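You operate a simulated robot arm through the tools that you are given. There is no shell and no other tool.

You are at the controls of a simulated robot arm. One attempt, no reset.

## Task
Soak the oil off the bush with the green band in the wash tank.
Fine: open the lid, raise the wash basket, stand the bush on the basket floor, lower it under the wash, watch till the oil has gone and shut the lid. Where these are worked on the way, their far stop is far enough and under half their travel is too little: wash basket.

It is judged by the outcome, as a careful person would: the job done as asked, and still so three seconds after it is handed in. It fails if anything else is knocked over, pushed out of place, dropped, spilled or broken. Lids that push on must go on centred and level and be pressed home; caps that screw on are set level and turned clockwise until they are tight.

## Robot
A 7-joint arm with a fingered hand, fixed in place. Base frame: the origin is on the floor under the middle of its stand, x ahead of it, y to its left, z up. Readings come in m, degrees, newtons and seconds.
It reaches about 1.333 m from its shoulder. Its first joint turns from -69.0 to 172.0 degrees. Payload 5 kg.
The tool frame sits at the grasp point between the pads (the TCP): z along the fingers, y along the line on which they close. The tips reach 0.032 m beyond it. The gripper opens to 0.16 m; its body begins 0.089 m behind the TCP. The gripper is a hand of 3 fingers: y runs from the thumb to the fingers, the wrist lies at [0, 0, -0.252] in the tool frame, and closing takes about 1.5 s.
Orientation is told as [roll, pitch, yaw] about the base's x, y, z axes, in that order, counted from this pose: with the fingers straight down and closing along the base's y, the tool's x points along the base's -x, its y along +y and its z along -z.

## Interface
- The arm moves only by the tool send_rows. Its argument "series" is a list of rows, each a list of 6 numbers: the shift along the base's x, y, z in units of 20 mm (1.0 is 20 mm), then the turn, a rotation vector about the base's x, y, z in units of 5 degrees (1.0 is 5 degrees). In form: [[tx, ty, tz, rx, ry, rz], ...]. A call has 1 to 20 rows; each row shifts and turns the commanded pose from where the row before left it. "jaw" is the finger opening in m, from 0 to 0.16, set as the call begins (left out, the last holds). A call with a number of a shift or a turn outside -1 to 1 is refused whole. Each row takes 0.2 s and may step no farther than 0.05 m and 8.6 degrees from the row before; otherwise, or with a gripper value out of range, the whole call is refused. A pose out of reach is approached as far as the arm can. The call stops where the force on the tool passes 90 N (or 10 N more than at its start, if that is more) or the arm is blocked; 0.2 s more then pass. The fingers move at their own pace (about 0.108 m/s each) and stop on an object; they squeeze with about 23 N. The grip force told is the motor's: it shows also when the fingers shut on nothing. Time passes only in rows, and 0.2 s behind the last, so rows that do not move let the fingers close. It gives the time, the measured TCP pose, the force on the tool (base axes), the opening and the grip force at its end, in the units of the frame above (readings bear some noise), with the torque about the TCP (base axes, N m) and any sound that the robot's microphone picked up, and new pictures: "views" is both (left out), scene, wrist or none.
- Cameras (640 x 400 px; columns grow to the right, rows downward): "scene" is fixed at [0.3989, -0.6495, 1.3724]; the picture's right is [0.81, -0.59, 0.00], its down [0.25, 0.34, -0.91] and it looks along [0.53, 0.74, 0.42] (base axes); focal length 214 px, centre (320, 200). "wrist" rides on the gripper at [0.065, -0.004, -0.116] in the tool frame; the picture's right is [0.06, 1.00, 0.00], its down [-0.87, 0.05, -0.49] and it looks along [-0.49, 0.03, 0.87] (tool axes); focal length 261 px, centre (320, 200). There is no depth. A picture from a camera that has moved, and an enlarged one, comes with that camera's place and axes in the base frame and with its lens.
- slide_trunk(by): slides the trunk up (or, below 0, down) by that many m; the arm rides with it, the base frame stays. It gives what a move gives, with no picture.
- finger_targets(finger1, finger2, thumb_bend): sets how far each is bent, from 0 (flat) to 1 (curled in); at 0.3 the hand is open as for a grip, at 0.7 the pads meet at the TCP. One left out holds its place. A second passes; each finger stops where it meets its share of the squeeze, and holds until it gets a number again. A gripper value or a shape takes the hand back. It gives what a move gives, with no picture; readings hold the bend of each and the force on the fingers (four entries, about 0 where the hand has none), thumb and palm.
- grasp_type(shape): the hand has 3 fingers and takes this shape, open, in about a second: jaw (thumb against the fingers, like two jaws); tri (thumb and two fingers); tip (a fingertip pinch); poke (one finger out to press); point (the index stretched); flat (the hand flat); cup (the hand cupped); fist (a fist). The gripper value then closes the fingers along that shape, each until it touches; the sizes above hold for jaw. It gives what a move gives, with no picture.
- close_up(camera, box): a new picture of the part [left, top, right, bottom] of that camera's present view, enlarged. The clock stands still meanwhile.
- finish_job(): hands the job in; it is judged then, once.

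Nothing tells you positions but the pictures and the camera data. Unless the task says otherwise, let go and move clear before handing in.

The tools are called after "Call:" by a JSON object that holds its "name" and its "arguments". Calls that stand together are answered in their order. send_rows: Moves the arm, as the interface text tells. Its arguments: {"type":"object","properties":{"series":{"type":"array","items":{"type":"array","items":{"type":"number"}}},"jaw":{"type":"number"},"views":{"type":"string","enum":["both","scene","wrist","none"]}},"required":["series"]} The other tools are called the same way: slide_trunk (by) moves the trunk up or down; grasp_type (shape) gives the hand a shape; finger_targets (finger1, finger2, thumb_bend) moves the fingers one by one; close_up (camera, box) takes an enlarged picture of a part of a camera's view; finish_job () hands the job in.

At the start:

```text
clock: 0.0
tcp_pos: [0.6189, -0.3145, 1.4672]
ee_rot: [0.0, -0.1, -0.1]
wrist_force: [-0.1, 0.0, -0.1]
wrist_torque: [0.03, 0.0, -0.04]
width: 0.16
grip_force: 0.1
shape: jaw
bend: [0.3, 0.3, 0.3]
finger forces: [0.1, 0.0, 0.0, 0.0, 0.0, 0.1]
trunk travel left (down, up): [-0.825, 0.115]
```

scene: 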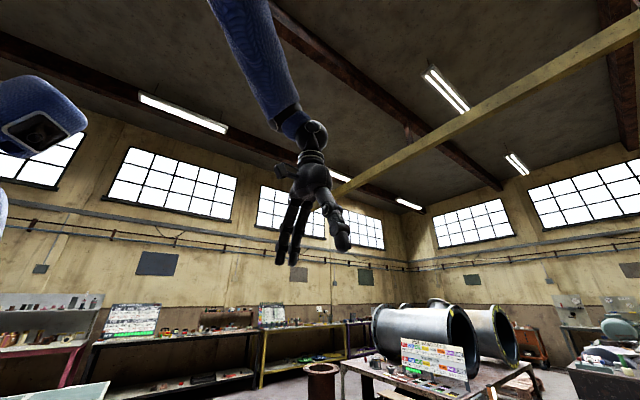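
wrist: 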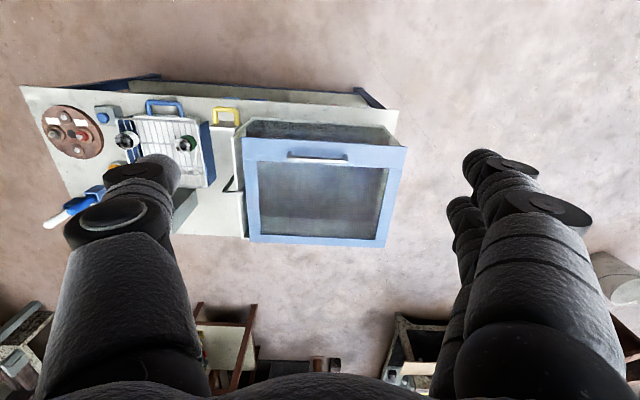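

I see a bench below the hand with a blue-framed wash tank lid with a handle, a tray with bushes, and a basket area; the scene camera looks up and mostly misses the bench. I'll enlarge the wrist view first to identify things.

Call:
{"name": "close_up", "arguments": {"camera": "wrist", "box": [20, 60, 260, 240]}}

Call:
{"name": "close_up", "arguments": {"camera": "wrist", "box": [200, 70, 420, 260]}}

Call:
{"name": "close_up", "arguments": {"camera": "scene", "box": [0, 280, 640, 400]}}

```text
2.22 times, centred on (140, 150) of wrist
camera zoom: at [0.5525, -0.3188, 1.5827], right [-0.06, 1.0, 0.0], down [0.87, 0.05, 0.49], along [0.49, 0.03, -0.87], focal length 579 px, centre (720, 311)
```

zoom: 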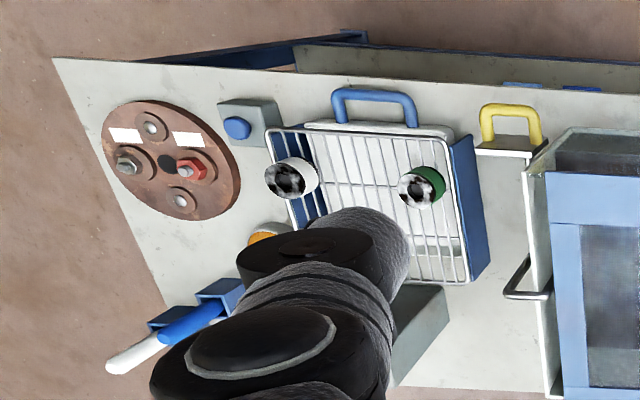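

```text
2.11 times, centred on (310, 165) of wrist
camera zoom: at [0.5525, -0.3188, 1.5827], right [-0.06, 1.0, 0.0], down [0.87, 0.05, 0.49], along [0.49, 0.03, -0.87], focal length 549 px, centre (341, 274)
```

zoom: 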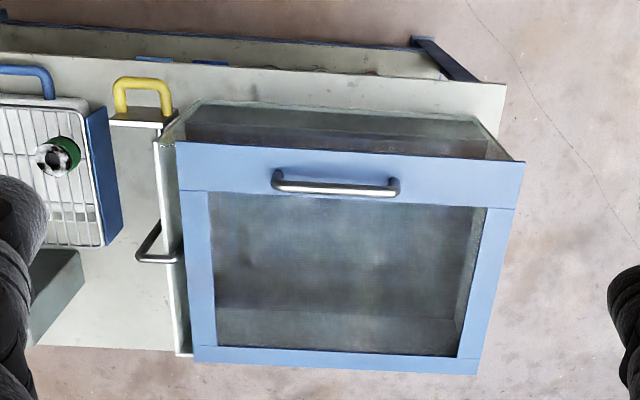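

```text
1.00 times, centred on (320, 340) of scene (not enlarged: the box is as wide or as high as the picture)
camera zoom: at [0.3989, -0.6495, 1.3724], right [0.81, -0.59, 0.0], down [0.25, 0.34, -0.91], along [0.53, 0.74, 0.42], focal length 214 px, centre (320, 60)
```

zoom: 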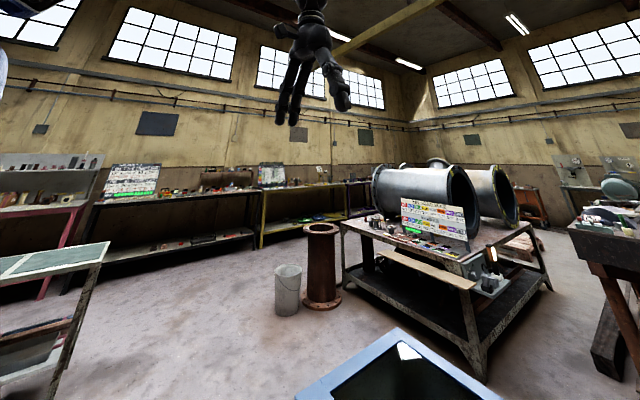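

The close-up reaches beyond the frame when the box is wide and low, so I'll use it to look farther down in the scene view and around in the wrist view.

Call:
{"name": "close_up", "arguments": {"camera": "scene", "box": [0, 396, 640, 400]}}

Call:
{"name": "close_up", "arguments": {"camera": "scene", "box": [0, 390, 400, 400]}}

Call:
{"name": "close_up", "arguments": {"camera": "wrist", "box": [0, 0, 640, 10]}}

```text
1.00 times, centred on (320, 398) of scene (not enlarged: the box is as wide or as high as the picture)
camera zoom: at [0.3989, -0.6495, 1.3724], right [0.81, -0.59, 0.0], down [0.25, 0.34, -0.91], along [0.53, 0.74, 0.42], focal length 214 px, centre (320, 2)
```

zoom: 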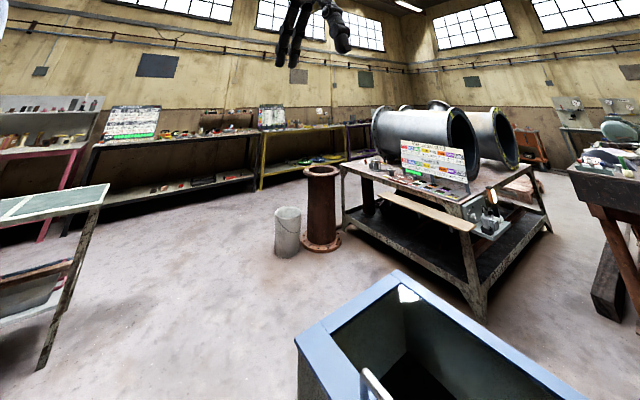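

```text
1.60 times, centred on (200, 395) of scene
camera zoom: at [0.3989, -0.6495, 1.3724], right [0.81, -0.59, 0.0], down [0.25, 0.34, -0.91], along [0.53, 0.74, 0.42], focal length 343 px, centre (512, -112)
```

zoom: 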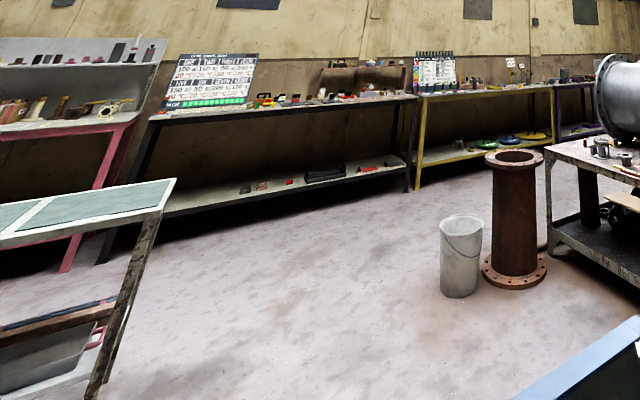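

```text
1.00 times, centred on (320, 5) of wrist (not enlarged: the box is as wide or as high as the picture)
camera zoom: at [0.5525, -0.3188, 1.5827], right [-0.06, 1.0, 0.0], down [0.87, 0.05, 0.49], along [0.49, 0.03, -0.87], focal length 261 px, centre (320, 395)
```

zoom: 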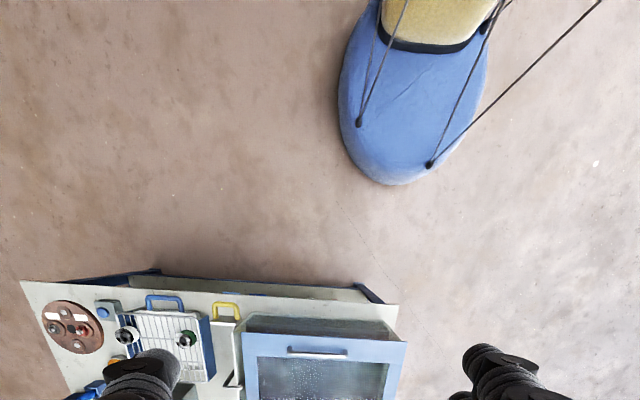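

The wash tank lid is level at about z 0.945, x 0.75–1.07, y −0.50 to −0.09, handle on the near side; a rack with the two bushes is at about y −0.7. I'll move over to look from closer.

Call:
{"name": "send_rows", "arguments": {"series": [[0, -1, -0.5, 0, 0, 0], [0, -1, -0.5, 0, 0, 0], [0, -1, -0.5, 0, 0, 0], [0, -1, -0.5, 0, 0, 0], [0, -1, -0.5, 0, 0, 0], [0, -1, -0.5, 0, 0, 0], [0, -1, -0.5, 0, 0, 0], [0, -1, -0.5, 0, 0, 0], [0, -1, -0.5, 0, 0, 0], [0, -1, -0.5, 0, 0, 0]], "views": "both"}}

```text
clock: 2.2
tcp_pos: [0.6192, -0.5146, 1.3663]
ee_rot: [0.1, 0.1, 0.0]
wrist_force: [-0.3, 1.2, 0.5]
wrist_torque: [0.04, 0.01, 0.01]
width: 0.16
grip_force: 0.1
shape: jaw
bend: [0.3, 0.3, 0.3]
finger forces: [0.0, 0.0, 0.0, 0.0, 0.1, 0.0]
trunk travel left (down, up): [-0.825, 0.115]
camera wrist: at [0.5532, -0.5201, 1.482], right [-0.06, 1.0, 0.0], down [0.87, 0.05, 0.49], along [0.49, 0.03, -0.87], focal length 261 px, centre (320, 200)
```

scene: 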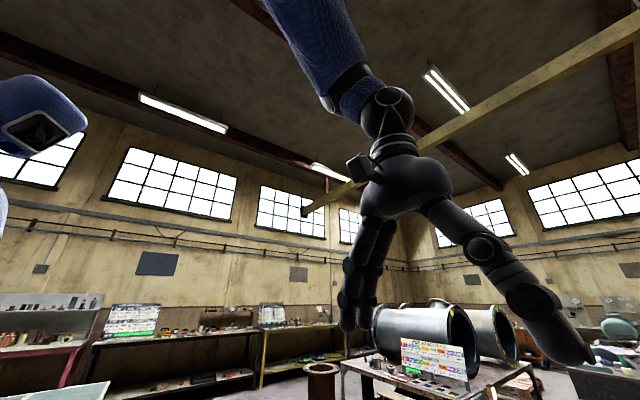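
wrist: 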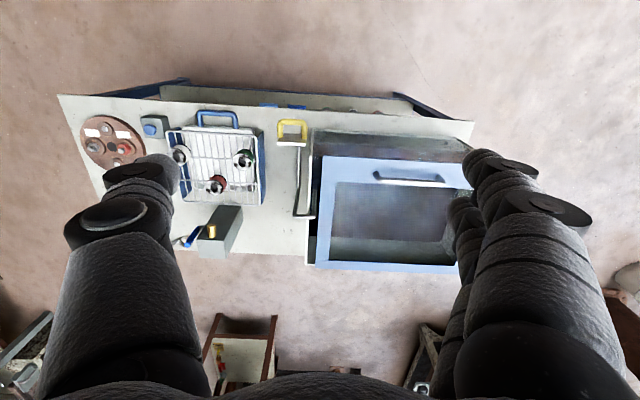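

Call:
{"name": "close_up", "arguments": {"camera": "wrist", "box": [130, 90, 330, 215]}}

Call:
{"name": "close_up", "arguments": {"camera": "wrist", "box": [260, 90, 480, 280]}}

Call:
{"name": "close_up", "arguments": {"camera": "wrist", "box": [60, 90, 300, 280]}}

```text
3.20 times, centred on (230, 152) of wrist
camera zoom: at [0.5532, -0.5201, 1.482], right [-0.06, 1.0, 0.0], down [0.87, 0.05, 0.49], along [0.49, 0.03, -0.87], focal length 834 px, centre (608, 352)
```

zoom: 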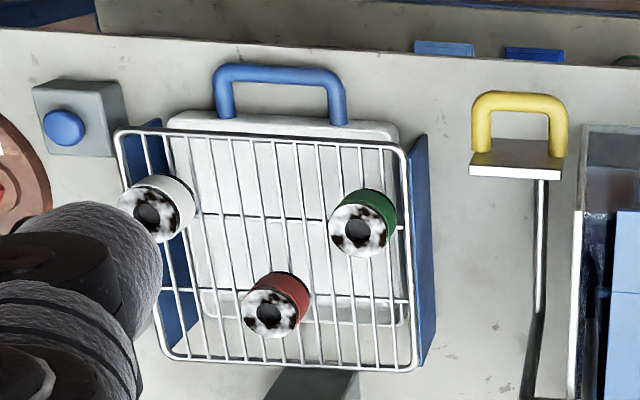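

```text
2.11 times, centred on (370, 185) of wrist
camera zoom: at [0.5532, -0.5201, 1.482], right [-0.06, 1.0, 0.0], down [0.87, 0.05, 0.49], along [0.49, 0.03, -0.87], focal length 549 px, centre (215, 232)
```

zoom: 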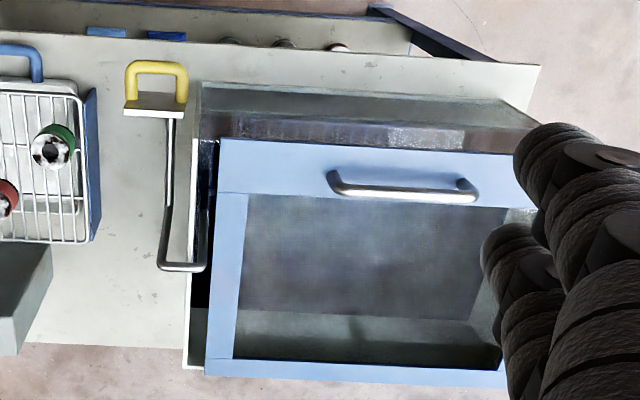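

```text
2.11 times, centred on (180, 185) of wrist
camera zoom: at [0.5532, -0.5201, 1.482], right [-0.06, 1.0, 0.0], down [0.87, 0.05, 0.49], along [0.49, 0.03, -0.87], focal length 549 px, centre (615, 232)
```

zoom: 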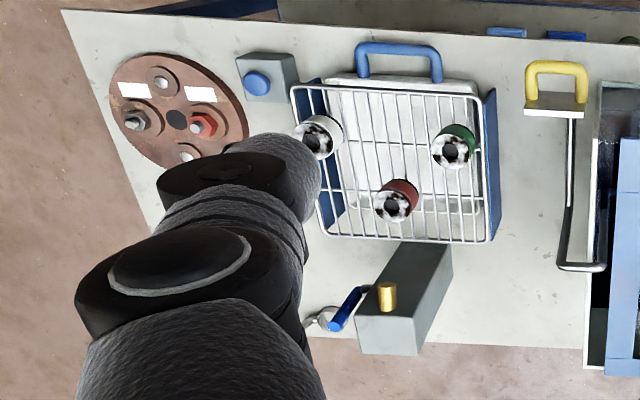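

The yellow arched handle appears to be the near end of a cranked rod that goes over the tank's side wall into the tank, so I take it as the basket lift. I'll curl the fingers out of view and look closer.

Call:
{"name": "grasp_type", "arguments": {"shape": "fist"}}

Call:
{"name": "send_rows", "arguments": {"series": [[-0.5, 0, -1, 0, 0, 0], [-0.5, 0, -1, 0, 0, 0], [-0.5, 0, -1, 0, 0, 0], [-0.5, 0, -1, 0, 0, 0], [-0.5, 0, -1, 0, 0, 0], [-0.5, 0, -1, 0, 0, 0], [-0.5, 0, -1, 0, 0, 0], [-0.5, 0, -1, 0, 0, 0]], "views": "wrist"}}

```text
clock: 3.1
tcp_pos: [0.6188, -0.5146, 1.3663]
ee_rot: [0.0, 0.1, -0.1]
wrist_force: [0.5, 1.5, -0.8]
wrist_torque: [-0.02, -0.03, -0.03]
width: 0.0
grip_force: 0.0
shape: fist
bend: [0.88, 0.85, 0.53]
finger forces: [0.1, 0.0, 0.0, 0.0, 0.1, 0.0]
trunk travel left (down, up): [-0.825, 0.115]
```

```text
clock: 4.9
tcp_pos: [0.5382, -0.5153, 1.2068]
ee_rot: [0.2, 0.0, 0.1]
wrist_force: [0.5, -0.7, -0.8]
wrist_torque: [0.02, -0.02, 0.0]
width: 0.0
grip_force: 0.0
shape: fist
bend: [0.91, 0.85, 0.53]
finger forces: [0.0, 0.0, 0.1, 0.0, 0.1, 0.0]
trunk travel left (down, up): [-0.825, 0.115]
camera wrist: at [0.4728, -0.5188, 1.3222], right [-0.06, 1.0, 0.0], down [0.87, 0.05, 0.49], along [0.49, 0.03, -0.87], focal length 261 px, centre (320, 200)
```

wrist: 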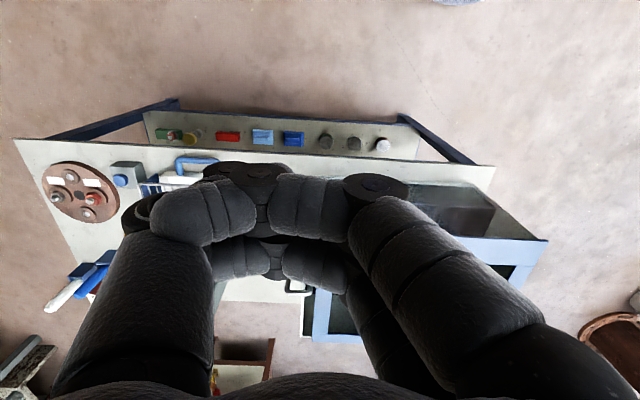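

The fist hides more than it frees, so I go back to the open jaw shape and look again through the gap.

Call:
{"name": "grasp_type", "arguments": {"shape": "jaw"}}

Call:
{"name": "send_rows", "arguments": {"series": [[-0.5, -1, -0.5, 0, 0, 0], [-0.5, -1, -0.5, 0, 0, 0], [-0.5, -1, -0.5, 0, 0, 0], [-0.5, -1, -0.5, 0, 0, 0]], "views": "wrist"}}

```text
clock: 5.8
tcp_pos: [0.5392, -0.5136, 1.2076]
ee_rot: [0.0, 0.1, -0.1]
wrist_force: [0.1, 0.7, 0.0]
wrist_torque: [-0.01, 0.0, 0.01]
width: 0.1597
grip_force: 0.1
shape: jaw
bend: [0.3, 0.3, 0.3]
finger forces: [0.1, 0.0, 0.1, 0.0, 0.0, 0.0]
trunk travel left (down, up): [-0.825, 0.115]
```

```text
clock: 6.8
tcp_pos: [0.4982, -0.5952, 1.1676]
ee_rot: [0.2, 0.1, 0.0]
wrist_force: [0.8, 0.2, 0.4]
wrist_torque: [0.04, -0.03, -0.03]
width: 0.1599
grip_force: 0.1
shape: jaw
bend: [0.3, 0.3, 0.3]
finger forces: [0.0, 0.0, 0.0, 0.0, 0.1, 0.0]
trunk travel left (down, up): [-0.825, 0.115]
camera wrist: at [0.4328, -0.5996, 1.2833], right [-0.06, 1.0, 0.0], down [0.87, 0.05, 0.49], along [0.49, 0.03, -0.87], focal length 261 px, centre (320, 200)
```

wrist: 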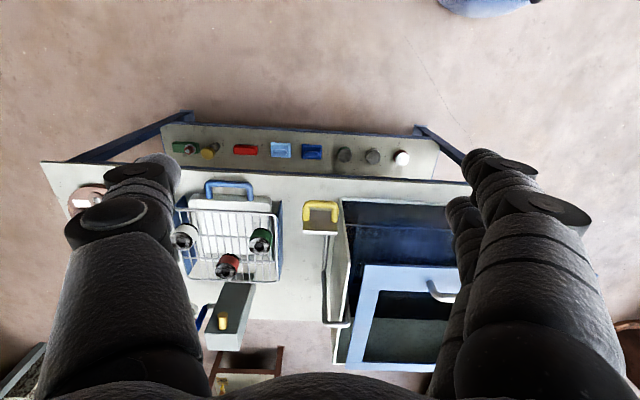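

Call:
{"name": "close_up", "arguments": {"camera": "wrist", "box": [280, 180, 480, 390]}}

Call:
{"name": "close_up", "arguments": {"camera": "wrist", "box": [160, 170, 360, 300]}}

```text
1.90 times, centred on (380, 285) of wrist
camera zoom: at [0.4328, -0.5996, 1.2833], right [-0.06, 1.0, 0.0], down [0.87, 0.05, 0.49], along [0.49, 0.03, -0.87], focal length 496 px, centre (206, 38)
```

zoom: 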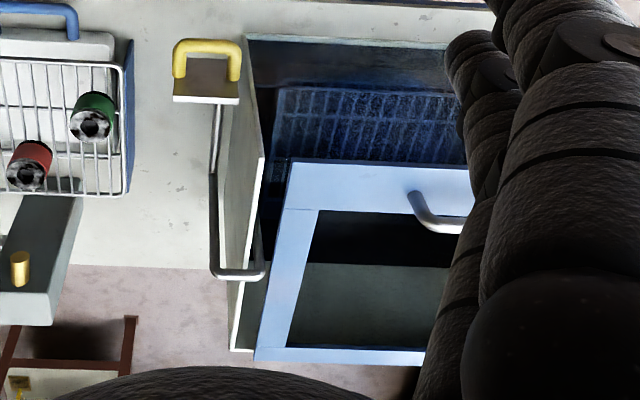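

```text
3.08 times, centred on (260, 235) of wrist
camera zoom: at [0.4328, -0.5996, 1.2833], right [-0.06, 1.0, 0.0], down [0.87, 0.05, 0.49], along [0.49, 0.03, -0.87], focal length 802 px, centre (505, 92)
```

zoom: 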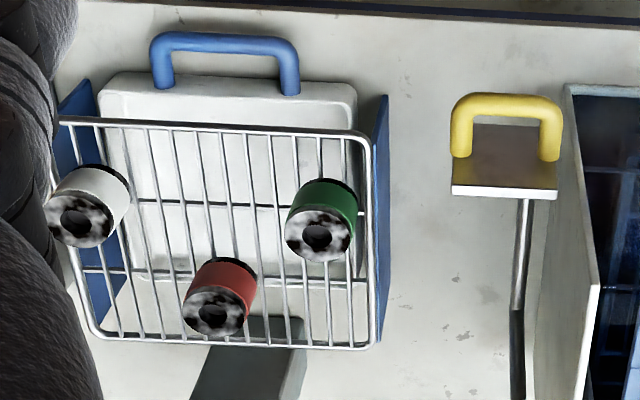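

The tank has a glass front with the mesh basket visible inside. The yellow arch handle sits at about (0.71, −0.58, 0.81) on a rod cranked over the left wall, the lid handle bar lies along y at about (0.78, −0.31, 0.97), and the green-banded bush stands at about (0.808, −0.708), top z 0.84. I'll move above the lid handle and turn the hand so it closes along x.

Call:
{"name": "send_rows", "arguments": {"series": [[0.5, 0.8, 0, 0, 0, -1], [0.5, 0.8, 0, 0, 0, -1], [0.5, 0.8, 0, 0, 0, -1], [0.5, 0.8, 0, 0, 0, -1], [0.5, 0.8, 0, 0, 0, -1], [0.5, 0.8, 0, 0, 0, -1], [0.5, 0.8, 0, 0, 0, -1], [0.5, 0.8, 0, 0, 0, -1], [0.5, 0.8, 0, 0, 0, -1], [0.5, 0.8, 0, 0, 0, -1], [0.5, 0.8, 0, 0, 0, -1], [0.5, 0.8, 0, 0, 0, -1], [0.5, 0.8, 0, 0, 0, -1], [0.5, 0.8, 0, 0, 0, -1], [0.5, 0.8, 0, 0, 0, -1], [0.5, 0.8, 0, 0, 0, -1], [0.5, 0.8, 0, 0, 0, -1], [0.5, 0.8, 0, 0, 0, -1]], "views": "both"}}

```text
clock: 10.6
tcp_pos: [0.6779, -0.306, 1.1655]
ee_rot: [0.0, 0.0, -90.1]
wrist_force: [0.1, 0.8, -1.0]
wrist_torque: [-0.02, -0.01, -0.02]
width: 0.1599
grip_force: 0.1
shape: jaw
bend: [0.3, 0.3, 0.3]
finger forces: [0.1, 0.0, 0.1, 0.1, 0.1, 0.1]
trunk travel left (down, up): [-0.825, 0.115]
camera wrist: at [0.6746, -0.241, 1.2816], right [1.0, 0.06, 0.0], down [0.05, -0.87, 0.49], along [0.03, -0.49, -0.87], focal length 261 px, centre (320, 200)
```

scene: 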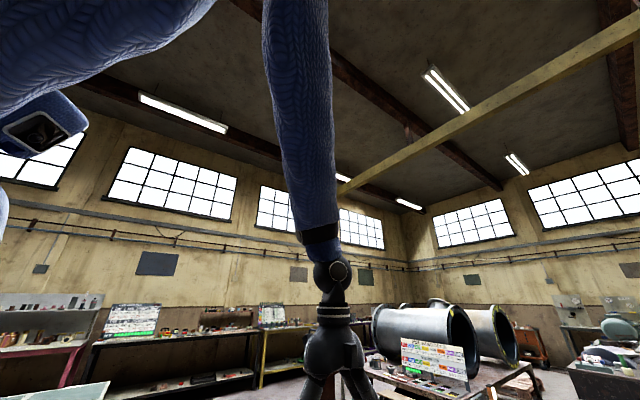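
wrist: 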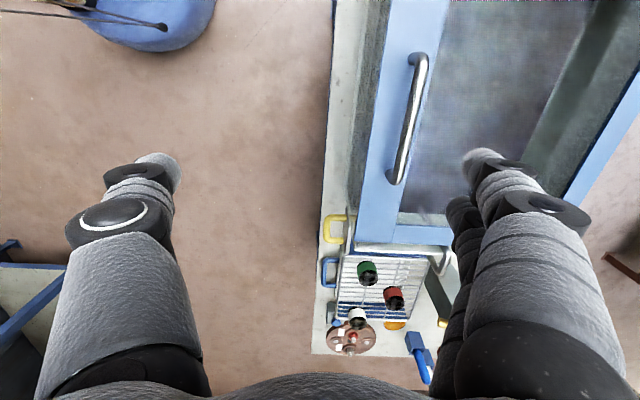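

Call:
{"name": "close_up", "arguments": {"camera": "wrist", "box": [320, 20, 480, 230]}}

Call:
{"name": "close_up", "arguments": {"camera": "wrist", "box": [300, 200, 480, 320]}}

Call:
{"name": "close_up", "arguments": {"camera": "wrist", "box": [240, 0, 640, 10]}}

Call:
{"name": "close_up", "arguments": {"camera": "scene", "box": [0, 396, 640, 400]}}

```text
1.90 times, centred on (400, 125) of wrist
camera zoom: at [0.6746, -0.241, 1.2816], right [1.0, 0.06, 0.0], down [0.05, -0.87, 0.49], along [0.03, -0.49, -0.87], focal length 496 px, centre (168, 343)
```

zoom: 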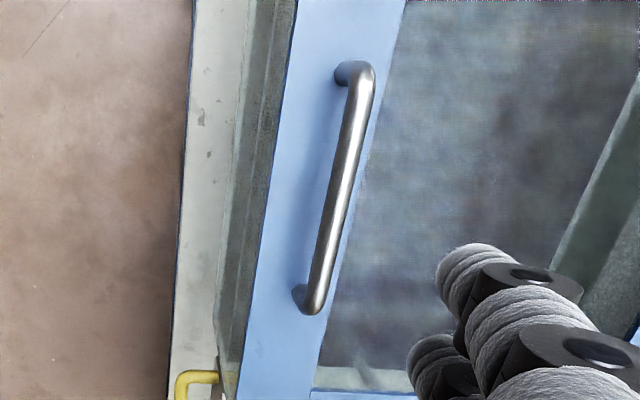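

```text
3.33 times, centred on (390, 260) of wrist
camera zoom: at [0.6746, -0.241, 1.2816], right [1.0, 0.06, 0.0], down [0.05, -0.87, 0.49], along [0.03, -0.49, -0.87], focal length 869 px, centre (87, 0)
```

zoom: 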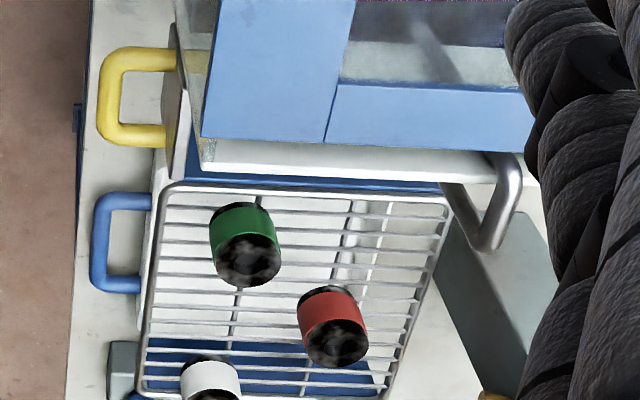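

```text
1.60 times, centred on (440, 5) of wrist
camera zoom: at [0.6746, -0.241, 1.2816], right [1.0, 0.06, 0.0], down [0.05, -0.87, 0.49], along [0.03, -0.49, -0.87], focal length 417 px, centre (128, 512)
```

zoom: 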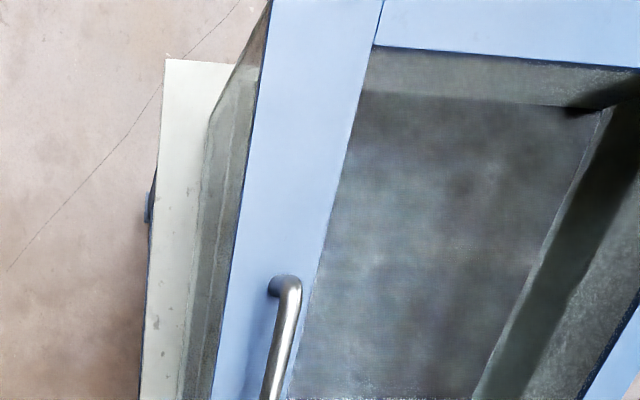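

```text
1.00 times, centred on (320, 398) of scene (not enlarged: the box is as wide or as high as the picture)
camera zoom: at [0.3989, -0.6495, 1.3724], right [0.81, -0.59, 0.0], down [0.25, 0.34, -0.91], along [0.53, 0.74, 0.42], focal length 214 px, centre (320, 2)
```

zoom: 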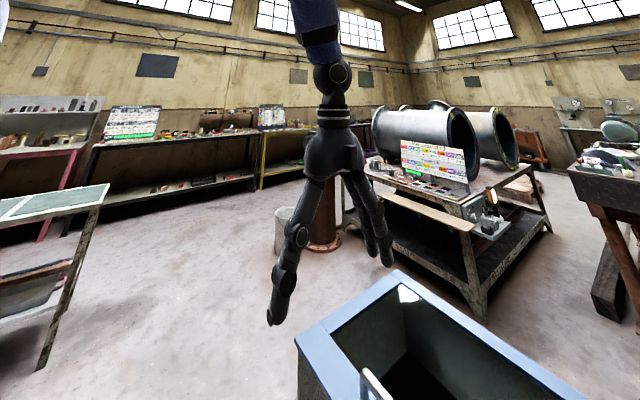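

The lid bar runs y −0.38 to −0.24 at x≈0.784, z≈0.97, about 3 cm above the lid. Before gripping it I'll test in free air that the arm can reach the opened-lid pose, with the hand tilted back.

Call:
{"name": "send_rows", "arguments": {"series": [[1, 0, 0.25, 0, 0.4, 0], [1, 0, 0.25, 0, 0.4, 0], [1, 0, 0.25, 0, 0.4, 0], [1, 0, 0.25, 0, 0.4, 0], [1, 0, 0.25, 0, 0.4, 0], [1, 0, 0.25, 0, 0.4, 0], [1, 0, 0.25, 0, 0.4, 0], [1, 0, 0.25, 0, 0.4, 0], [1, 0, 0.25, 0, 0.4, 0], [1, 0, 0.25, 0, 0.4, 0], [1, 0, 0.25, 0, 0.4, 0], [1, 0, 0.25, 0, 0.4, 0], [1, 0, 0.25, 0, 0.4, 0], [1, 0, 0.25, 0, 0.4, 0], [1, 0, 0.25, 0, 0.4, 0], [1, 0, 0.25, 0, 0.4, 0], [1, 0, 0.25, 0, 0.4, 0], [1, 0, 0.25, 0, 0.4, 0], [1, 0, 0.25, 0, 0.4, 0], [1, 0, 0.25, 0, 0.4, 0]], "views": "scene"}}

```text
clock: 14.8
tcp_pos: [0.6632, -0.4101, 1.127]
ee_rot: [-36.8, 0.5, -90.4]
wrist_force: [0.7, -0.4, -0.8]
wrist_torque: [-0.04, 0.01, -0.03]
width: 0.1598
grip_force: 0.1
shape: jaw
bend: [0.3, 0.3, 0.3]
finger forces: [0.0, 0.0, 0.1, 0.1, 0.0, 0.0]
out of reach, approached as far as the arm can: row 7, 8, 9, 10, 11, 12, 13, 14, 15, 16, 17, 18, 19, 20
trunk travel left (down, up): [-0.825, 0.115]
```

scene: 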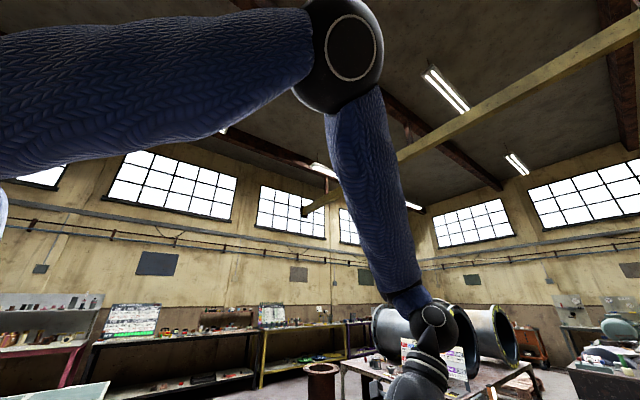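

The arm got stuck on that pose (joint limit with this yaw). I'll step back along the same path and check where the commanded pose is.

Call:
{"name": "send_rows", "arguments": {"series": [[-1, 0, 0, 0, -0.8, 0], [-1, 0, 0, 0, -0.8, 0], [-1, 0, 0, 0, -0.8, 0], [-1, 0, 0, 0, -0.8, 0]], "views": "none"}}

```text
clock: 15.8
tcp_pos: [0.5824, -0.4116, 1.1284]
ee_rot: [-20.6, 0.6, -90.3]
wrist_force: [0.7, -0.9, -0.4]
wrist_torque: [0.01, -0.04, -0.01]
width: 0.16
grip_force: 0.2
shape: jaw
bend: [0.3, 0.3, 0.3]
finger forces: [0.0, 0.0, 0.0, 0.0, 0.0, 0.0]
trunk travel left (down, up): [-0.825, 0.115]
```

The commanded pose follows the achieved one, good. I'll look toward the robot's own body with the scene camera to learn where the shoulder and elbow are.

Call:
{"name": "close_up", "arguments": {"camera": "scene", "box": [0, 0, 4, 400]}}

Call:
{"name": "close_up", "arguments": {"camera": "wrist", "box": [0, 0, 640, 4]}}

```text
1.00 times, centred on (2, 200) of scene (not enlarged: the box is as wide or as high as the picture)
camera zoom: at [0.3989, -0.6495, 1.3724], right [0.81, -0.59, 0.0], down [0.25, 0.34, -0.91], along [0.53, 0.74, 0.42], focal length 214 px, centre (638, 200)
```

zoom: 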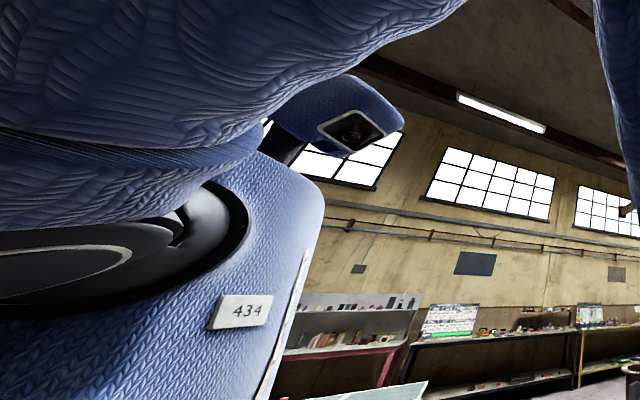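

```text
1.00 times, centred on (320, 2) of wrist (not enlarged: the box is as wide or as high as the picture)
camera zoom: at [0.6187, -0.3471, 1.2382], right [0.93, 0.06, -0.35], down [0.22, -0.87, 0.43], along [-0.28, -0.48, -0.83], focal length 261 px, centre (320, 398)
```

zoom: 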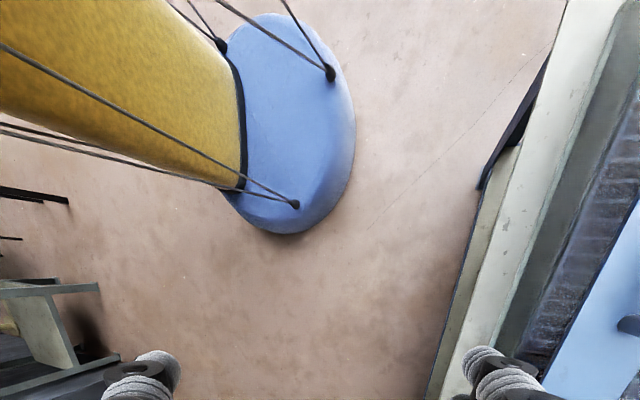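

The shoulder sits near (0.1, −0.2, 1.4). I'll level the hand again and test how far this yaw reaches over the lid with little tilt.

Call:
{"name": "send_rows", "arguments": {"series": [[0, 1, 0.5, 0, -0.85, 0], [0.5, 1, 0.5, 0, -0.85, 0], [1, 1, 0.5, 0, -0.85, 0], [1, 1, 0.5, 0, -0.85, 0], [1, 1, 0.5, 0, -0.7, 0], [1, 0, 0.5, 0, 0, 0], [1, 0, 0.5, 0, 0, 0], [1, 0, 0.5, 0, 0, 0], [1, 0, 0.5, 0, 0, 0], [1, 0, 0.5, 0, 0, 0], [1, 0, 0.5, 0, 0, 0]], "views": "none"}}

Call:
{"name": "send_rows", "arguments": {"series": [[1, 0, 0, 0, 0, 0], [1, 0, 0, 0, 0, 0], [1, 0, 0, 0, 0, 0], [1, 0, 0, 0, 0, 0], [1, 0, 0, 0, 0, 0], [1, 0, 0, 0, 0, 0], [1, 0, 0, 0, 0, 0], [1, 0, 0, 0, 0, 0]], "views": "scene"}}

```text
clock: 18.2
tcp_pos: [0.776, -0.312, 1.2371]
ee_rot: [-0.3, 0.6, -90.0]
wrist_force: [-0.2, 0.5, -1.0]
wrist_torque: [-0.03, 0.02, 0.0]
width: 0.1601
grip_force: 0.0
shape: jaw
bend: [0.3, 0.3, 0.3]
finger forces: [0.0, 0.1, 0.0, 0.0, 0.0, 0.1]
trunk travel left (down, up): [-0.825, 0.115]
```

```text
clock: 20.0
tcp_pos: [0.9095, -0.3211, 1.238]
ee_rot: [-0.1, 0.7, -90.0]
wrist_force: [1.1, 0.8, 0.7]
wrist_torque: [-0.02, 0.0, -0.02]
width: 0.1598
grip_force: 0.0
shape: jaw
bend: [0.3, 0.3, 0.3]
finger forces: [0.0, 0.0, 0.0, 0.0, 0.0, 0.0]
out of reach, approached as far as the arm can: row 7, 8
trunk travel left (down, up): [-0.825, 0.115]
```

scene: 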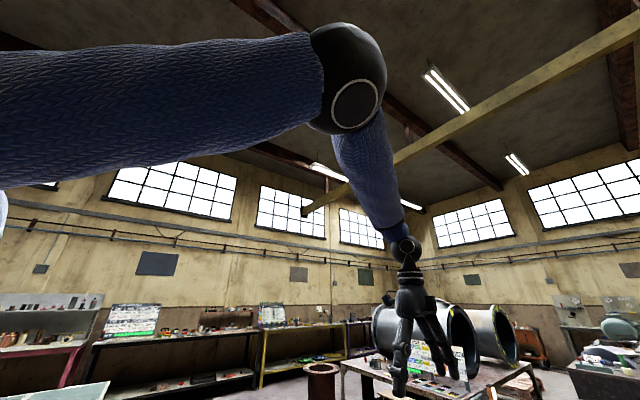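

Fingers-down with this yaw stops at x≈0.90. I'll check the other yaw choices for more wrist freedom, staying high above the lid.

Call:
{"name": "send_rows", "arguments": {"series": [[-0.3, 0, 0, 0, 0, 1], [-0.3, 0, 0, 0, 0, 1], [-0.3, 0, 0, 0, 0, 1], [-0.3, 0, 0, 0, 0, 1], [-0.3, 0, 0, 0, 0, 1], [-0.3, 0, 0, 0, 0, 1], [-0.3, 0, 0, 0, 0, 1], [-0.3, 0, 0, 0, 0, 1], [-0.3, 0, 0, 0, 0, 1], [-0.3, 0, 0, 0, 0, 1], [-0.3, 0, 0, 0, 0, 1], [-0.3, 0, 0, 0, 0, 1], [0, 0, 0, 0, 0, 1], [0, 0, 0, 0, 0, 1], [0, 0, 0, 0, 0, 1], [0, 0, 0, 0, 0, 1], [0, 0, 0, 0, 0, 1], [0, 0, 0, 0, 0, 1]], "views": "none"}}

Call:
{"name": "send_rows", "arguments": {"series": [[1, 0, 0, 0, 0, 0], [1, 0, 0, 0, 0, 0], [1, 0, 0, 0, 0, 0], [1, 0, 0, 0, 0, 0], [1, 0, 0, 0, 0, 0], [1, 0, 0, 0, 0, 0], [1, 0, 0, 0, 0, 0], [1, 0, 0, 0, 0, 0], [1, 0, 0, 0, 0, 0], [1, 0, 0, 0, 0, 0], [1, 0, 0, 0, 0, 0], [1, 0, 0, 0, 0, 0]], "views": "none"}}

```text
clock: 23.8
tcp_pos: [0.8392, -0.3226, 1.2375]
ee_rot: [-0.3, 0.6, 0.1]
wrist_force: [0.0, 0.6, -0.4]
wrist_torque: [0.01, -0.01, 0.0]
width: 0.16
grip_force: 0.1
shape: jaw
bend: [0.3, 0.3, 0.3]
finger forces: [0.1, 0.0, 0.0, 0.1, 0.0, 0.0]
trunk travel left (down, up): [-0.825, 0.115]
```

```text
clock: 26.4
tcp_pos: [0.9247, -0.3653, 1.2429]
ee_rot: [-0.2, 0.4, 0.0]
wrist_force: [0.1, 0.3, 0.7]
wrist_torque: [0.02, 0.01, -0.01]
width: 0.1598
grip_force: 0.0
shape: jaw
bend: [0.3, 0.3, 0.3]
finger forces: [0.0, 0.0, 0.0, 0.1, 0.0, 0.0]
out of reach, approached as far as the arm can: row 4, 5, 6, 7, 8, 9, 10, 11, 12
trunk travel left (down, up): [-0.825, 0.115]
```

Yaw doesn't matter; it's the wrist bend that limits. I'll try raising the trunk, which makes the forearm steeper.

Call:
{"name": "slide_trunk", "arguments": {"by": 0.115}}

Call:
{"name": "send_rows", "arguments": {"series": [[0, 0.5, -1, 0, 0, 0], [0, 0.5, -1, 0, 0, 0], [0, 0.5, -1, 0, 0, 0], [0, 0.5, -1, 0, 0, 0], [0, 0.5, -1, 0, 0, 0], [0, 0.5, -0.75, 0, 0, 0], [1, 0, 0, 0, 0, 0], [1, 0, 0, 0, 0, 0], [1, 0, 0, 0, 0, 0], [1, 0, 0, 0, 0, 0], [1, 0, 0, 0, 0, 0], [1, 0, 0, 0, 0, 0], [1, 0, 0, 0, 0, 0], [1, 0, 0, 0, 0, 0]], "views": "none"}}

```text
clock: 27.9
tcp_pos: [0.9249, -0.3654, 1.3564]
ee_rot: [-0.2, 0.5, -0.1]
wrist_force: [0.5, 0.3, 0.0]
wrist_torque: [0.03, -0.02, 0.0]
width: 0.1602
grip_force: 0.1
shape: jaw
bend: [0.3, 0.3, 0.3]
finger forces: [0.1, 0.0, 0.0, 0.0, 0.0, 0.0]
trunk travel left (down, up): [-0.94, 0.0]
```

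```text
clock: 30.9
tcp_pos: [0.9236, -0.3811, 1.2821]
ee_rot: [-0.1, 0.3, 0.0]
wrist_force: [0.0, 0.6, 0.8]
wrist_torque: [0.01, 0.0, 0.01]
width: 0.1599
grip_force: 0.0
shape: jaw
bend: [0.3, 0.3, 0.3]
finger forces: [0.0, 0.0, 0.0, 0.1, 0.1, 0.0]
out of reach, approached as far as the arm can: row 2, 3, 4, 5, 6, 7, 8, 9, 10, 11, 12, 13, 14
trunk travel left (down, up): [-0.94, 0.0]
```

The wrist bend limits fingers-down reach to about x 0.92, enough to swing the lid bar to roughly 45°. I'll put the trunk back and go to the lid handle with yaw −90°, so the hand closes along x.

Call:
{"name": "slide_trunk", "arguments": {"by": -0.115}}

Call:
{"name": "send_rows", "arguments": {"series": [[-0.5, 0.25, 0, 0, 0, -1], [-0.5, 0.25, 0, 0, 0, -1], [-0.5, 0.25, 0, 0, 0, -1], [-0.5, 0.25, 0, 0, 0, -1], [-0.5, 0.25, 0, 0, 0, -1], [-0.5, 0.25, 0, 0, 0, -1], [-0.5, 0.25, 0, 0, 0, -1], [-0.5, 0.25, 0, 0, 0, -1], [-0.5, 0.25, 0, 0, 0, -1], [-0.5, 0.25, 0, 0, 0, -1], [-0.5, 0.25, 0, 0, 0, -1], [-0.5, 0.25, 0, 0, 0, -1], [-0.5, 0.25, 0, 0, 0, -1], [-0.5, 0.25, 0, 0, 0, -1], [0, 0, 0, 0, 0, -1], [0, 0, 0, 0, 0, -1], [0, 0, 0, 0, 0, -1], [0, 0, 0, 0, 0, -1]], "views": "wrist"}}

```text
clock: 32.3
tcp_pos: [0.924, -0.38, 1.1668]
ee_rot: [-0.1, 0.3, -0.1]
wrist_force: [-0.4, 0.3, 0.0]
wrist_torque: [0.0, 0.0, -0.01]
width: 0.16
grip_force: 0.0
shape: jaw
bend: [0.3, 0.3, 0.3]
finger forces: [0.1, 0.1, 0.0, 0.1, 0.0, 0.0]
trunk travel left (down, up): [-0.825, 0.115]
```

```text
clock: 36.1
tcp_pos: [0.7839, -0.3105, 1.1656]
ee_rot: [-0.2, 0.3, -90.1]
wrist_force: [0.0, 0.8, 0.6]
wrist_torque: [0.01, 0.03, 0.0]
width: 0.1601
grip_force: 0.0
shape: jaw
bend: [0.3, 0.3, 0.3]
finger forces: [0.1, 0.0, 0.0, 0.1, 0.0, 0.1]
trunk travel left (down, up): [-0.825, 0.115]
camera wrist: at [0.7804, -0.2456, 1.2829], right [1.0, 0.06, 0.0], down [0.05, -0.87, 0.49], along [0.03, -0.49, -0.87], focal length 261 px, centre (320, 200)
```

wrist: 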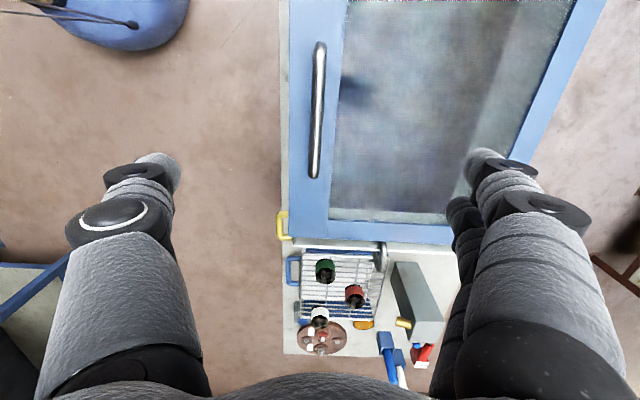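

The bar is centred under the hand. I'll descend to just above the bar.

Call:
{"name": "send_rows", "arguments": {"series": [[-0.1, 0, -1, 0, 0, 0], [0, 0, -1, 0, 0, 0], [0, 0, -1, 0, 0, 0], [0, 0, -1, 0, 0, 0], [0, 0, -1, 0, 0, 0], [0, 0, -1, 0, 0, 0], [0, 0, -1, 0, 0, 0], [0, 0, -0.8, 0, 0, 0], [0, 0, -0.5, 0, 0, 0]], "views": "wrist"}}

Call:
{"name": "close_up", "arguments": {"camera": "scene", "box": [200, 390, 520, 400]}}

```text
clock: 38.1
tcp_pos: [0.7833, -0.3093, 1.0011]
ee_rot: [-0.2, 0.4, -90.2]
wrist_force: [-0.7, -0.3, -0.2]
wrist_torque: [-0.02, 0.02, 0.0]
width: 0.1597
grip_force: 0.1
shape: jaw
bend: [0.3, 0.3, 0.3]
finger forces: [0.1, 0.0, 0.1, 0.0, 0.0, 0.0]
trunk travel left (down, up): [-0.825, 0.115]
camera wrist: at [0.7787, -0.2453, 1.1163], right [1.0, 0.06, 0.0], down [0.05, -0.87, 0.49], along [0.03, -0.49, -0.87], focal length 261 px, centre (320, 200)
```

wrist: 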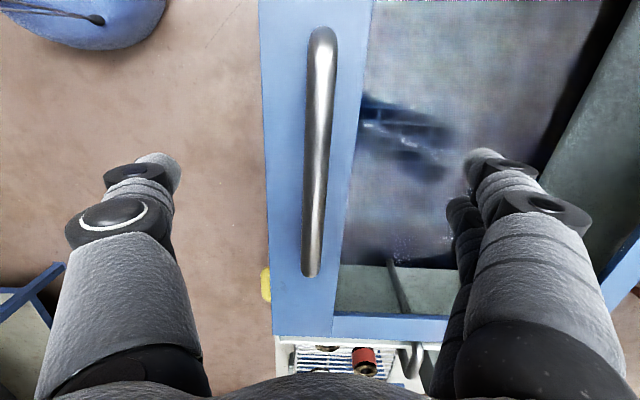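

```text
2.00 times, centred on (360, 395) of scene
camera zoom: at [0.3989, -0.6495, 1.3724], right [0.81, -0.59, 0.0], down [0.25, 0.34, -0.91], along [0.53, 0.74, 0.42], focal length 429 px, centre (240, -190)
```

zoom: 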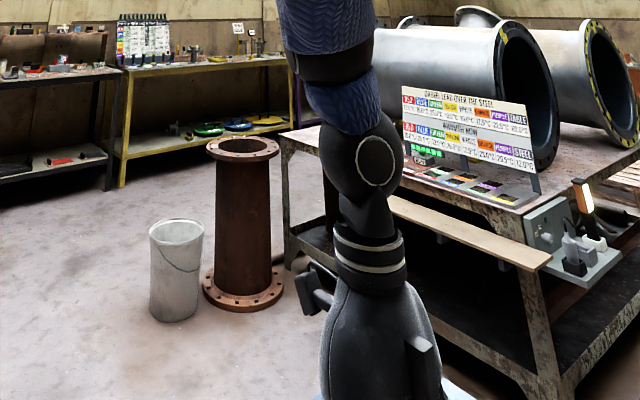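

The bar is between the fingers. I'll go down about 1.2 cm and close on it.

Call:
{"name": "send_rows", "arguments": {"series": [[0, 0, -0.6, 0, 0, 0]], "views": "none"}}

Call:
{"name": "send_rows", "arguments": {"series": [[0, 0, 0, 0, 0, 0], [0, 0, 0, 0, 0, 0], [0, 0, 0, 0, 0, 0], [0, 0, 0, 0, 0, 0], [0, 0, 0, 0, 0, 0], [0, 0, 0, 0, 0, 0], [0, 0, 0, 0, 0, 0], [0, 0, 0, 0, 0, 0]], "jaw": 0.0, "views": "wrist"}}

```text
clock: 38.5
tcp_pos: [0.7833, -0.3105, 0.9884]
ee_rot: [-0.2, 0.3, -90.1]
wrist_force: [0.9, 0.0, 0.2]
wrist_torque: [0.0, 0.04, -0.02]
width: 0.16
grip_force: 0.0
shape: jaw
bend: [0.3, 0.3, 0.3]
finger forces: [0.0, 0.1, 0.0, 0.0, 0.0, 0.1]
trunk travel left (down, up): [-0.825, 0.115]
```

```text
clock: 40.3
tcp_pos: [0.7822, -0.3098, 0.9872]
ee_rot: [-0.3, 0.3, -90.1]
wrist_force: [-3.0, 0.6, -3.7]
wrist_torque: [0.01, 0.0, -0.06]
width: 0.0
grip_force: 23.0
shape: jaw
bend: [0.66, 0.66, 0.72]
finger forces: [7.7, 7.8, 0.1, 0.1, 18.8, 0.1]
trunk travel left (down, up): [-0.825, 0.115]
camera wrist: at [0.7783, -0.245, 1.104], right [1.0, 0.06, 0.0], down [0.06, -0.87, 0.49], along [0.03, -0.49, -0.87], focal length 261 px, centre (320, 200)
```

wrist: 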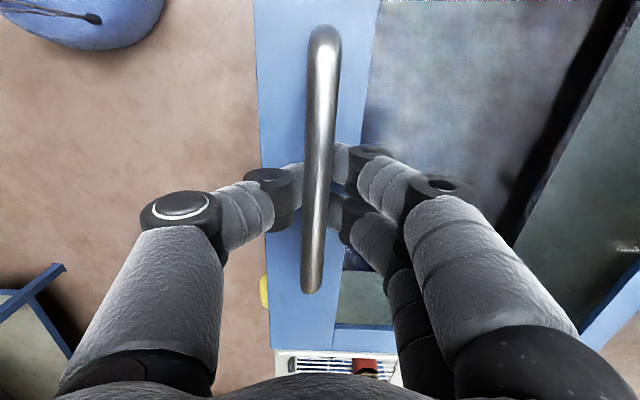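

The fingers have closed around and under the bar. I'll lift gently along the hinge arc, the first 5° as a test.

Call:
{"name": "send_rows", "arguments": {"series": [[0.08, 0, 0.63, 0, 0, 0], [0.12, 0, 0.63, 0, 0, 0], [0, 0, 0, 0, 0, 0]], "views": "wrist"}}

Call:
{"name": "close_up", "arguments": {"camera": "scene", "box": [0, 396, 640, 400]}}

```text
clock: 41.1
tcp_pos: [0.7862, -0.3101, 1.0142]
ee_rot: [-0.2, 0.4, -90.0]
wrist_force: [-0.9, 3.1, -4.2]
wrist_torque: [0.02, -0.01, -0.01]
width: 0.0
grip_force: 23.2
shape: jaw
bend: [0.66, 0.66, 0.72]
finger forces: [8.6, 8.7, 0.0, 0.0, 17.3, 0.0]
trunk travel left (down, up): [-0.825, 0.115]
camera wrist: at [0.7824, -0.2452, 1.1301], right [1.0, 0.06, 0.0], down [0.06, -0.87, 0.49], along [0.03, -0.49, -0.87], focal length 261 px, centre (320, 200)
```

wrist: 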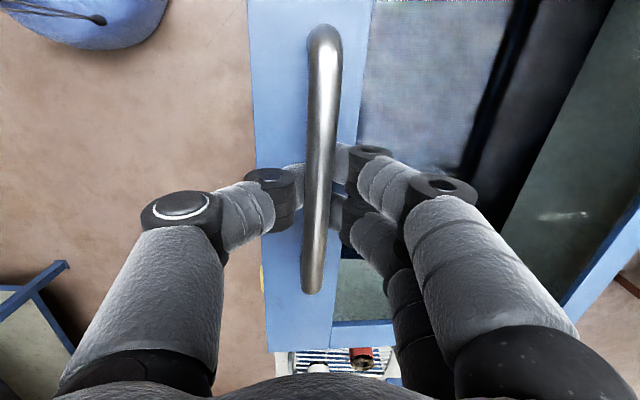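

```text
1.00 times, centred on (320, 398) of scene (not enlarged: the box is as wide or as high as the picture)
camera zoom: at [0.3989, -0.6495, 1.3724], right [0.81, -0.59, 0.0], down [0.25, 0.34, -0.91], along [0.53, 0.74, 0.42], focal length 214 px, centre (320, 2)
```

zoom: 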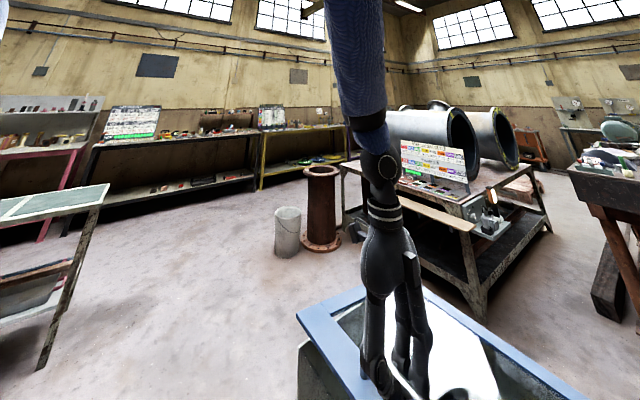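

The lid is swinging up with only about 4 N. I continue the arc to about 25°.

Call:
{"name": "send_rows", "arguments": {"series": [[0.16, 0, 0.615, 0, 0, 0], [0.16, 0, 0.615, 0, 0, 0], [0.21, 0, 0.6, 0, 0, 0], [0.21, 0, 0.6, 0, 0, 0], [0.26, 0, 0.58, 0, 0, 0], [0.26, 0, 0.58, 0, 0, 0], [0.31, 0, 0.55, 0, 0, 0], [0.31, 0, 0.55, 0, 0, 0], [0, 0, 0, 0, 0, 0]], "views": "wrist"}}

Call:
{"name": "close_up", "arguments": {"camera": "scene", "box": [0, 396, 640, 400]}}

```text
clock: 43.1
tcp_pos: [0.8236, -0.3108, 1.1071]
ee_rot: [-0.2, 0.3, -90.1]
wrist_force: [7.0, 4.3, -8.8]
wrist_torque: [0.01, -0.03, 0.01]
width: 0.0001
grip_force: 22.7
shape: jaw
bend: [0.66, 0.66, 0.72]
finger forces: [11.4, 11.2, 0.0, 0.0, 13.2, 0.1]
trunk travel left (down, up): [-0.825, 0.115]
camera wrist: at [0.8197, -0.2455, 1.2229], right [1.0, 0.06, 0.0], down [0.05, -0.87, 0.49], along [0.03, -0.49, -0.87], focal length 261 px, centre (320, 200)
```

wrist: 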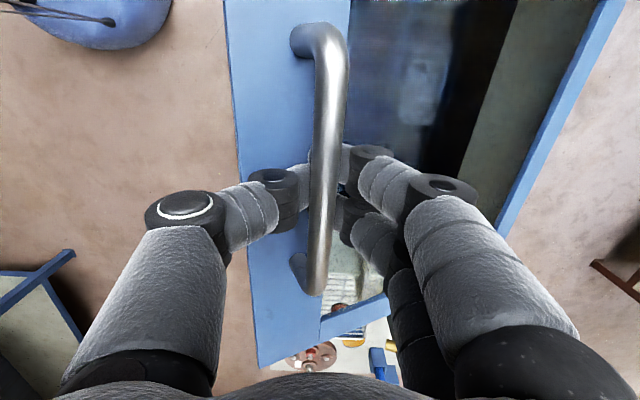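

```text
1.00 times, centred on (320, 398) of scene (not enlarged: the box is as wide or as high as the picture)
camera zoom: at [0.3989, -0.6495, 1.3724], right [0.81, -0.59, 0.0], down [0.25, 0.34, -0.91], along [0.53, 0.74, 0.42], focal length 214 px, centre (320, 2)
```

zoom: 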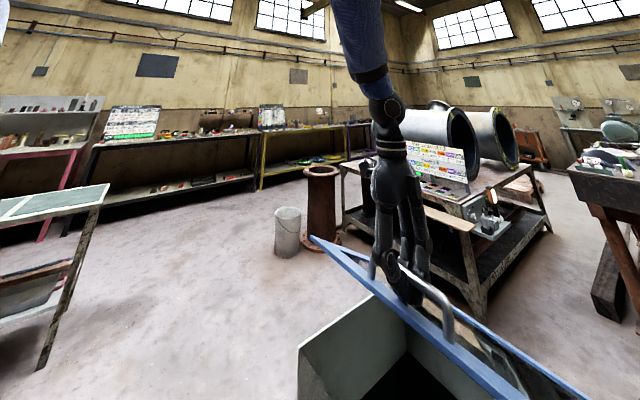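

The lid is at about 25°. I'll ease the hand down a few mm to feel whether the lid's own hinge holds it.

Call:
{"name": "send_rows", "arguments": {"series": [[-0.12, 0, -0.25, 0, 0, 0], [0, 0, 0, 0, 0, 0]], "views": "none"}}

Call:
{"name": "send_rows", "arguments": {"series": [[-0.12, 0, -0.25, 0, 0, 0], [0, 0, 0, 0, 0, 0]], "views": "none"}}

```text
clock: 43.7
tcp_pos: [0.8206, -0.311, 1.1024]
ee_rot: [-0.2, 0.2, -90.0]
wrist_force: [7.1, 3.5, -4.1]
wrist_torque: [0.03, -0.05, 0.0]
width: 0.0
grip_force: 23.1
shape: jaw
bend: [0.66, 0.66, 0.72]
finger forces: [9.4, 9.4, 0.0, 0.0, 12.6, 0.0]
trunk travel left (down, up): [-0.825, 0.115]
```

```text
clock: 44.3
tcp_pos: [0.8176, -0.3113, 1.098]
ee_rot: [-0.2, 0.3, -90.0]
wrist_force: [5.7, 3.8, -4.3]
wrist_torque: [-0.01, -0.03, 0.03]
width: 0.0
grip_force: 23.7
shape: jaw
bend: [0.66, 0.66, 0.72]
finger forces: [8.9, 8.9, 0.0, 0.0, 12.5, 0.0]
trunk travel left (down, up): [-0.825, 0.115]
```

Easing down still leaves about 4 N of pull, so the lid wants to fall shut at this angle and I must not let go. My plan is to keep the two fingers hooked under the bar, open the thumb past the lid's near edge, swing up with the hand tilting forward, then bring the thumb under the lid. First I lower to about 15°.

Call:
{"name": "send_rows", "arguments": {"series": [[-0.26, 0, -0.6, 0, 0, 0], [-0.26, 0, -0.6, 0, 0, 0], [-0.24, 0, -0.6, 0, 0, 0], [0, 0, 0, 0, 0, 0]], "views": "wrist"}}

Call:
{"name": "close_up", "arguments": {"camera": "scene", "box": [260, 390, 580, 400]}}

```text
clock: 45.3
tcp_pos: [0.8026, -0.3109, 1.0619]
ee_rot: [-0.3, 0.2, -90.1]
wrist_force: [-3.4, -0.5, -1.5]
wrist_torque: [0.0, -0.02, -0.02]
width: 0.0001
grip_force: 22.8
shape: jaw
bend: [0.66, 0.66, 0.72]
finger forces: [0.1, 0.0, 0.0, 0.0, 0.0, 0.1]
trunk travel left (down, up): [-0.825, 0.115]
camera wrist: at [0.7988, -0.2459, 1.1781], right [1.0, 0.06, 0.0], down [0.05, -0.87, 0.49], along [0.03, -0.49, -0.87], focal length 261 px, centre (320, 200)
```

wrist: 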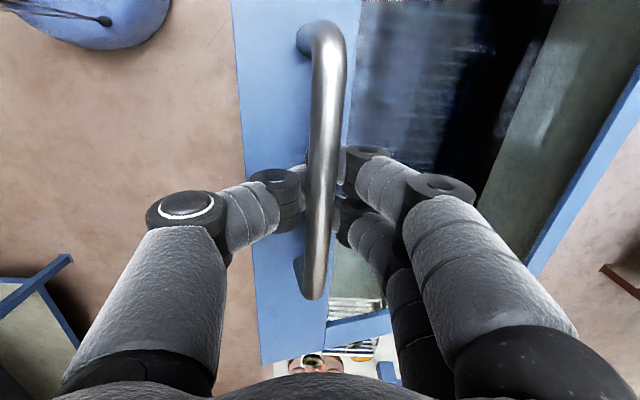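

```text
2.00 times, centred on (420, 395) of scene
camera zoom: at [0.3989, -0.6495, 1.3724], right [0.81, -0.59, 0.0], down [0.25, 0.34, -0.91], along [0.53, 0.74, 0.42], focal length 429 px, centre (120, -190)
```

zoom: 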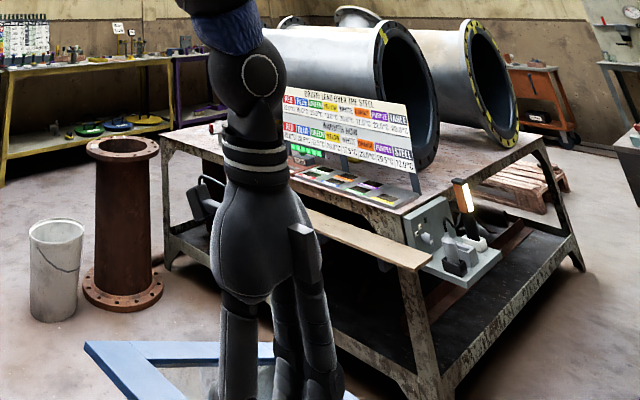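

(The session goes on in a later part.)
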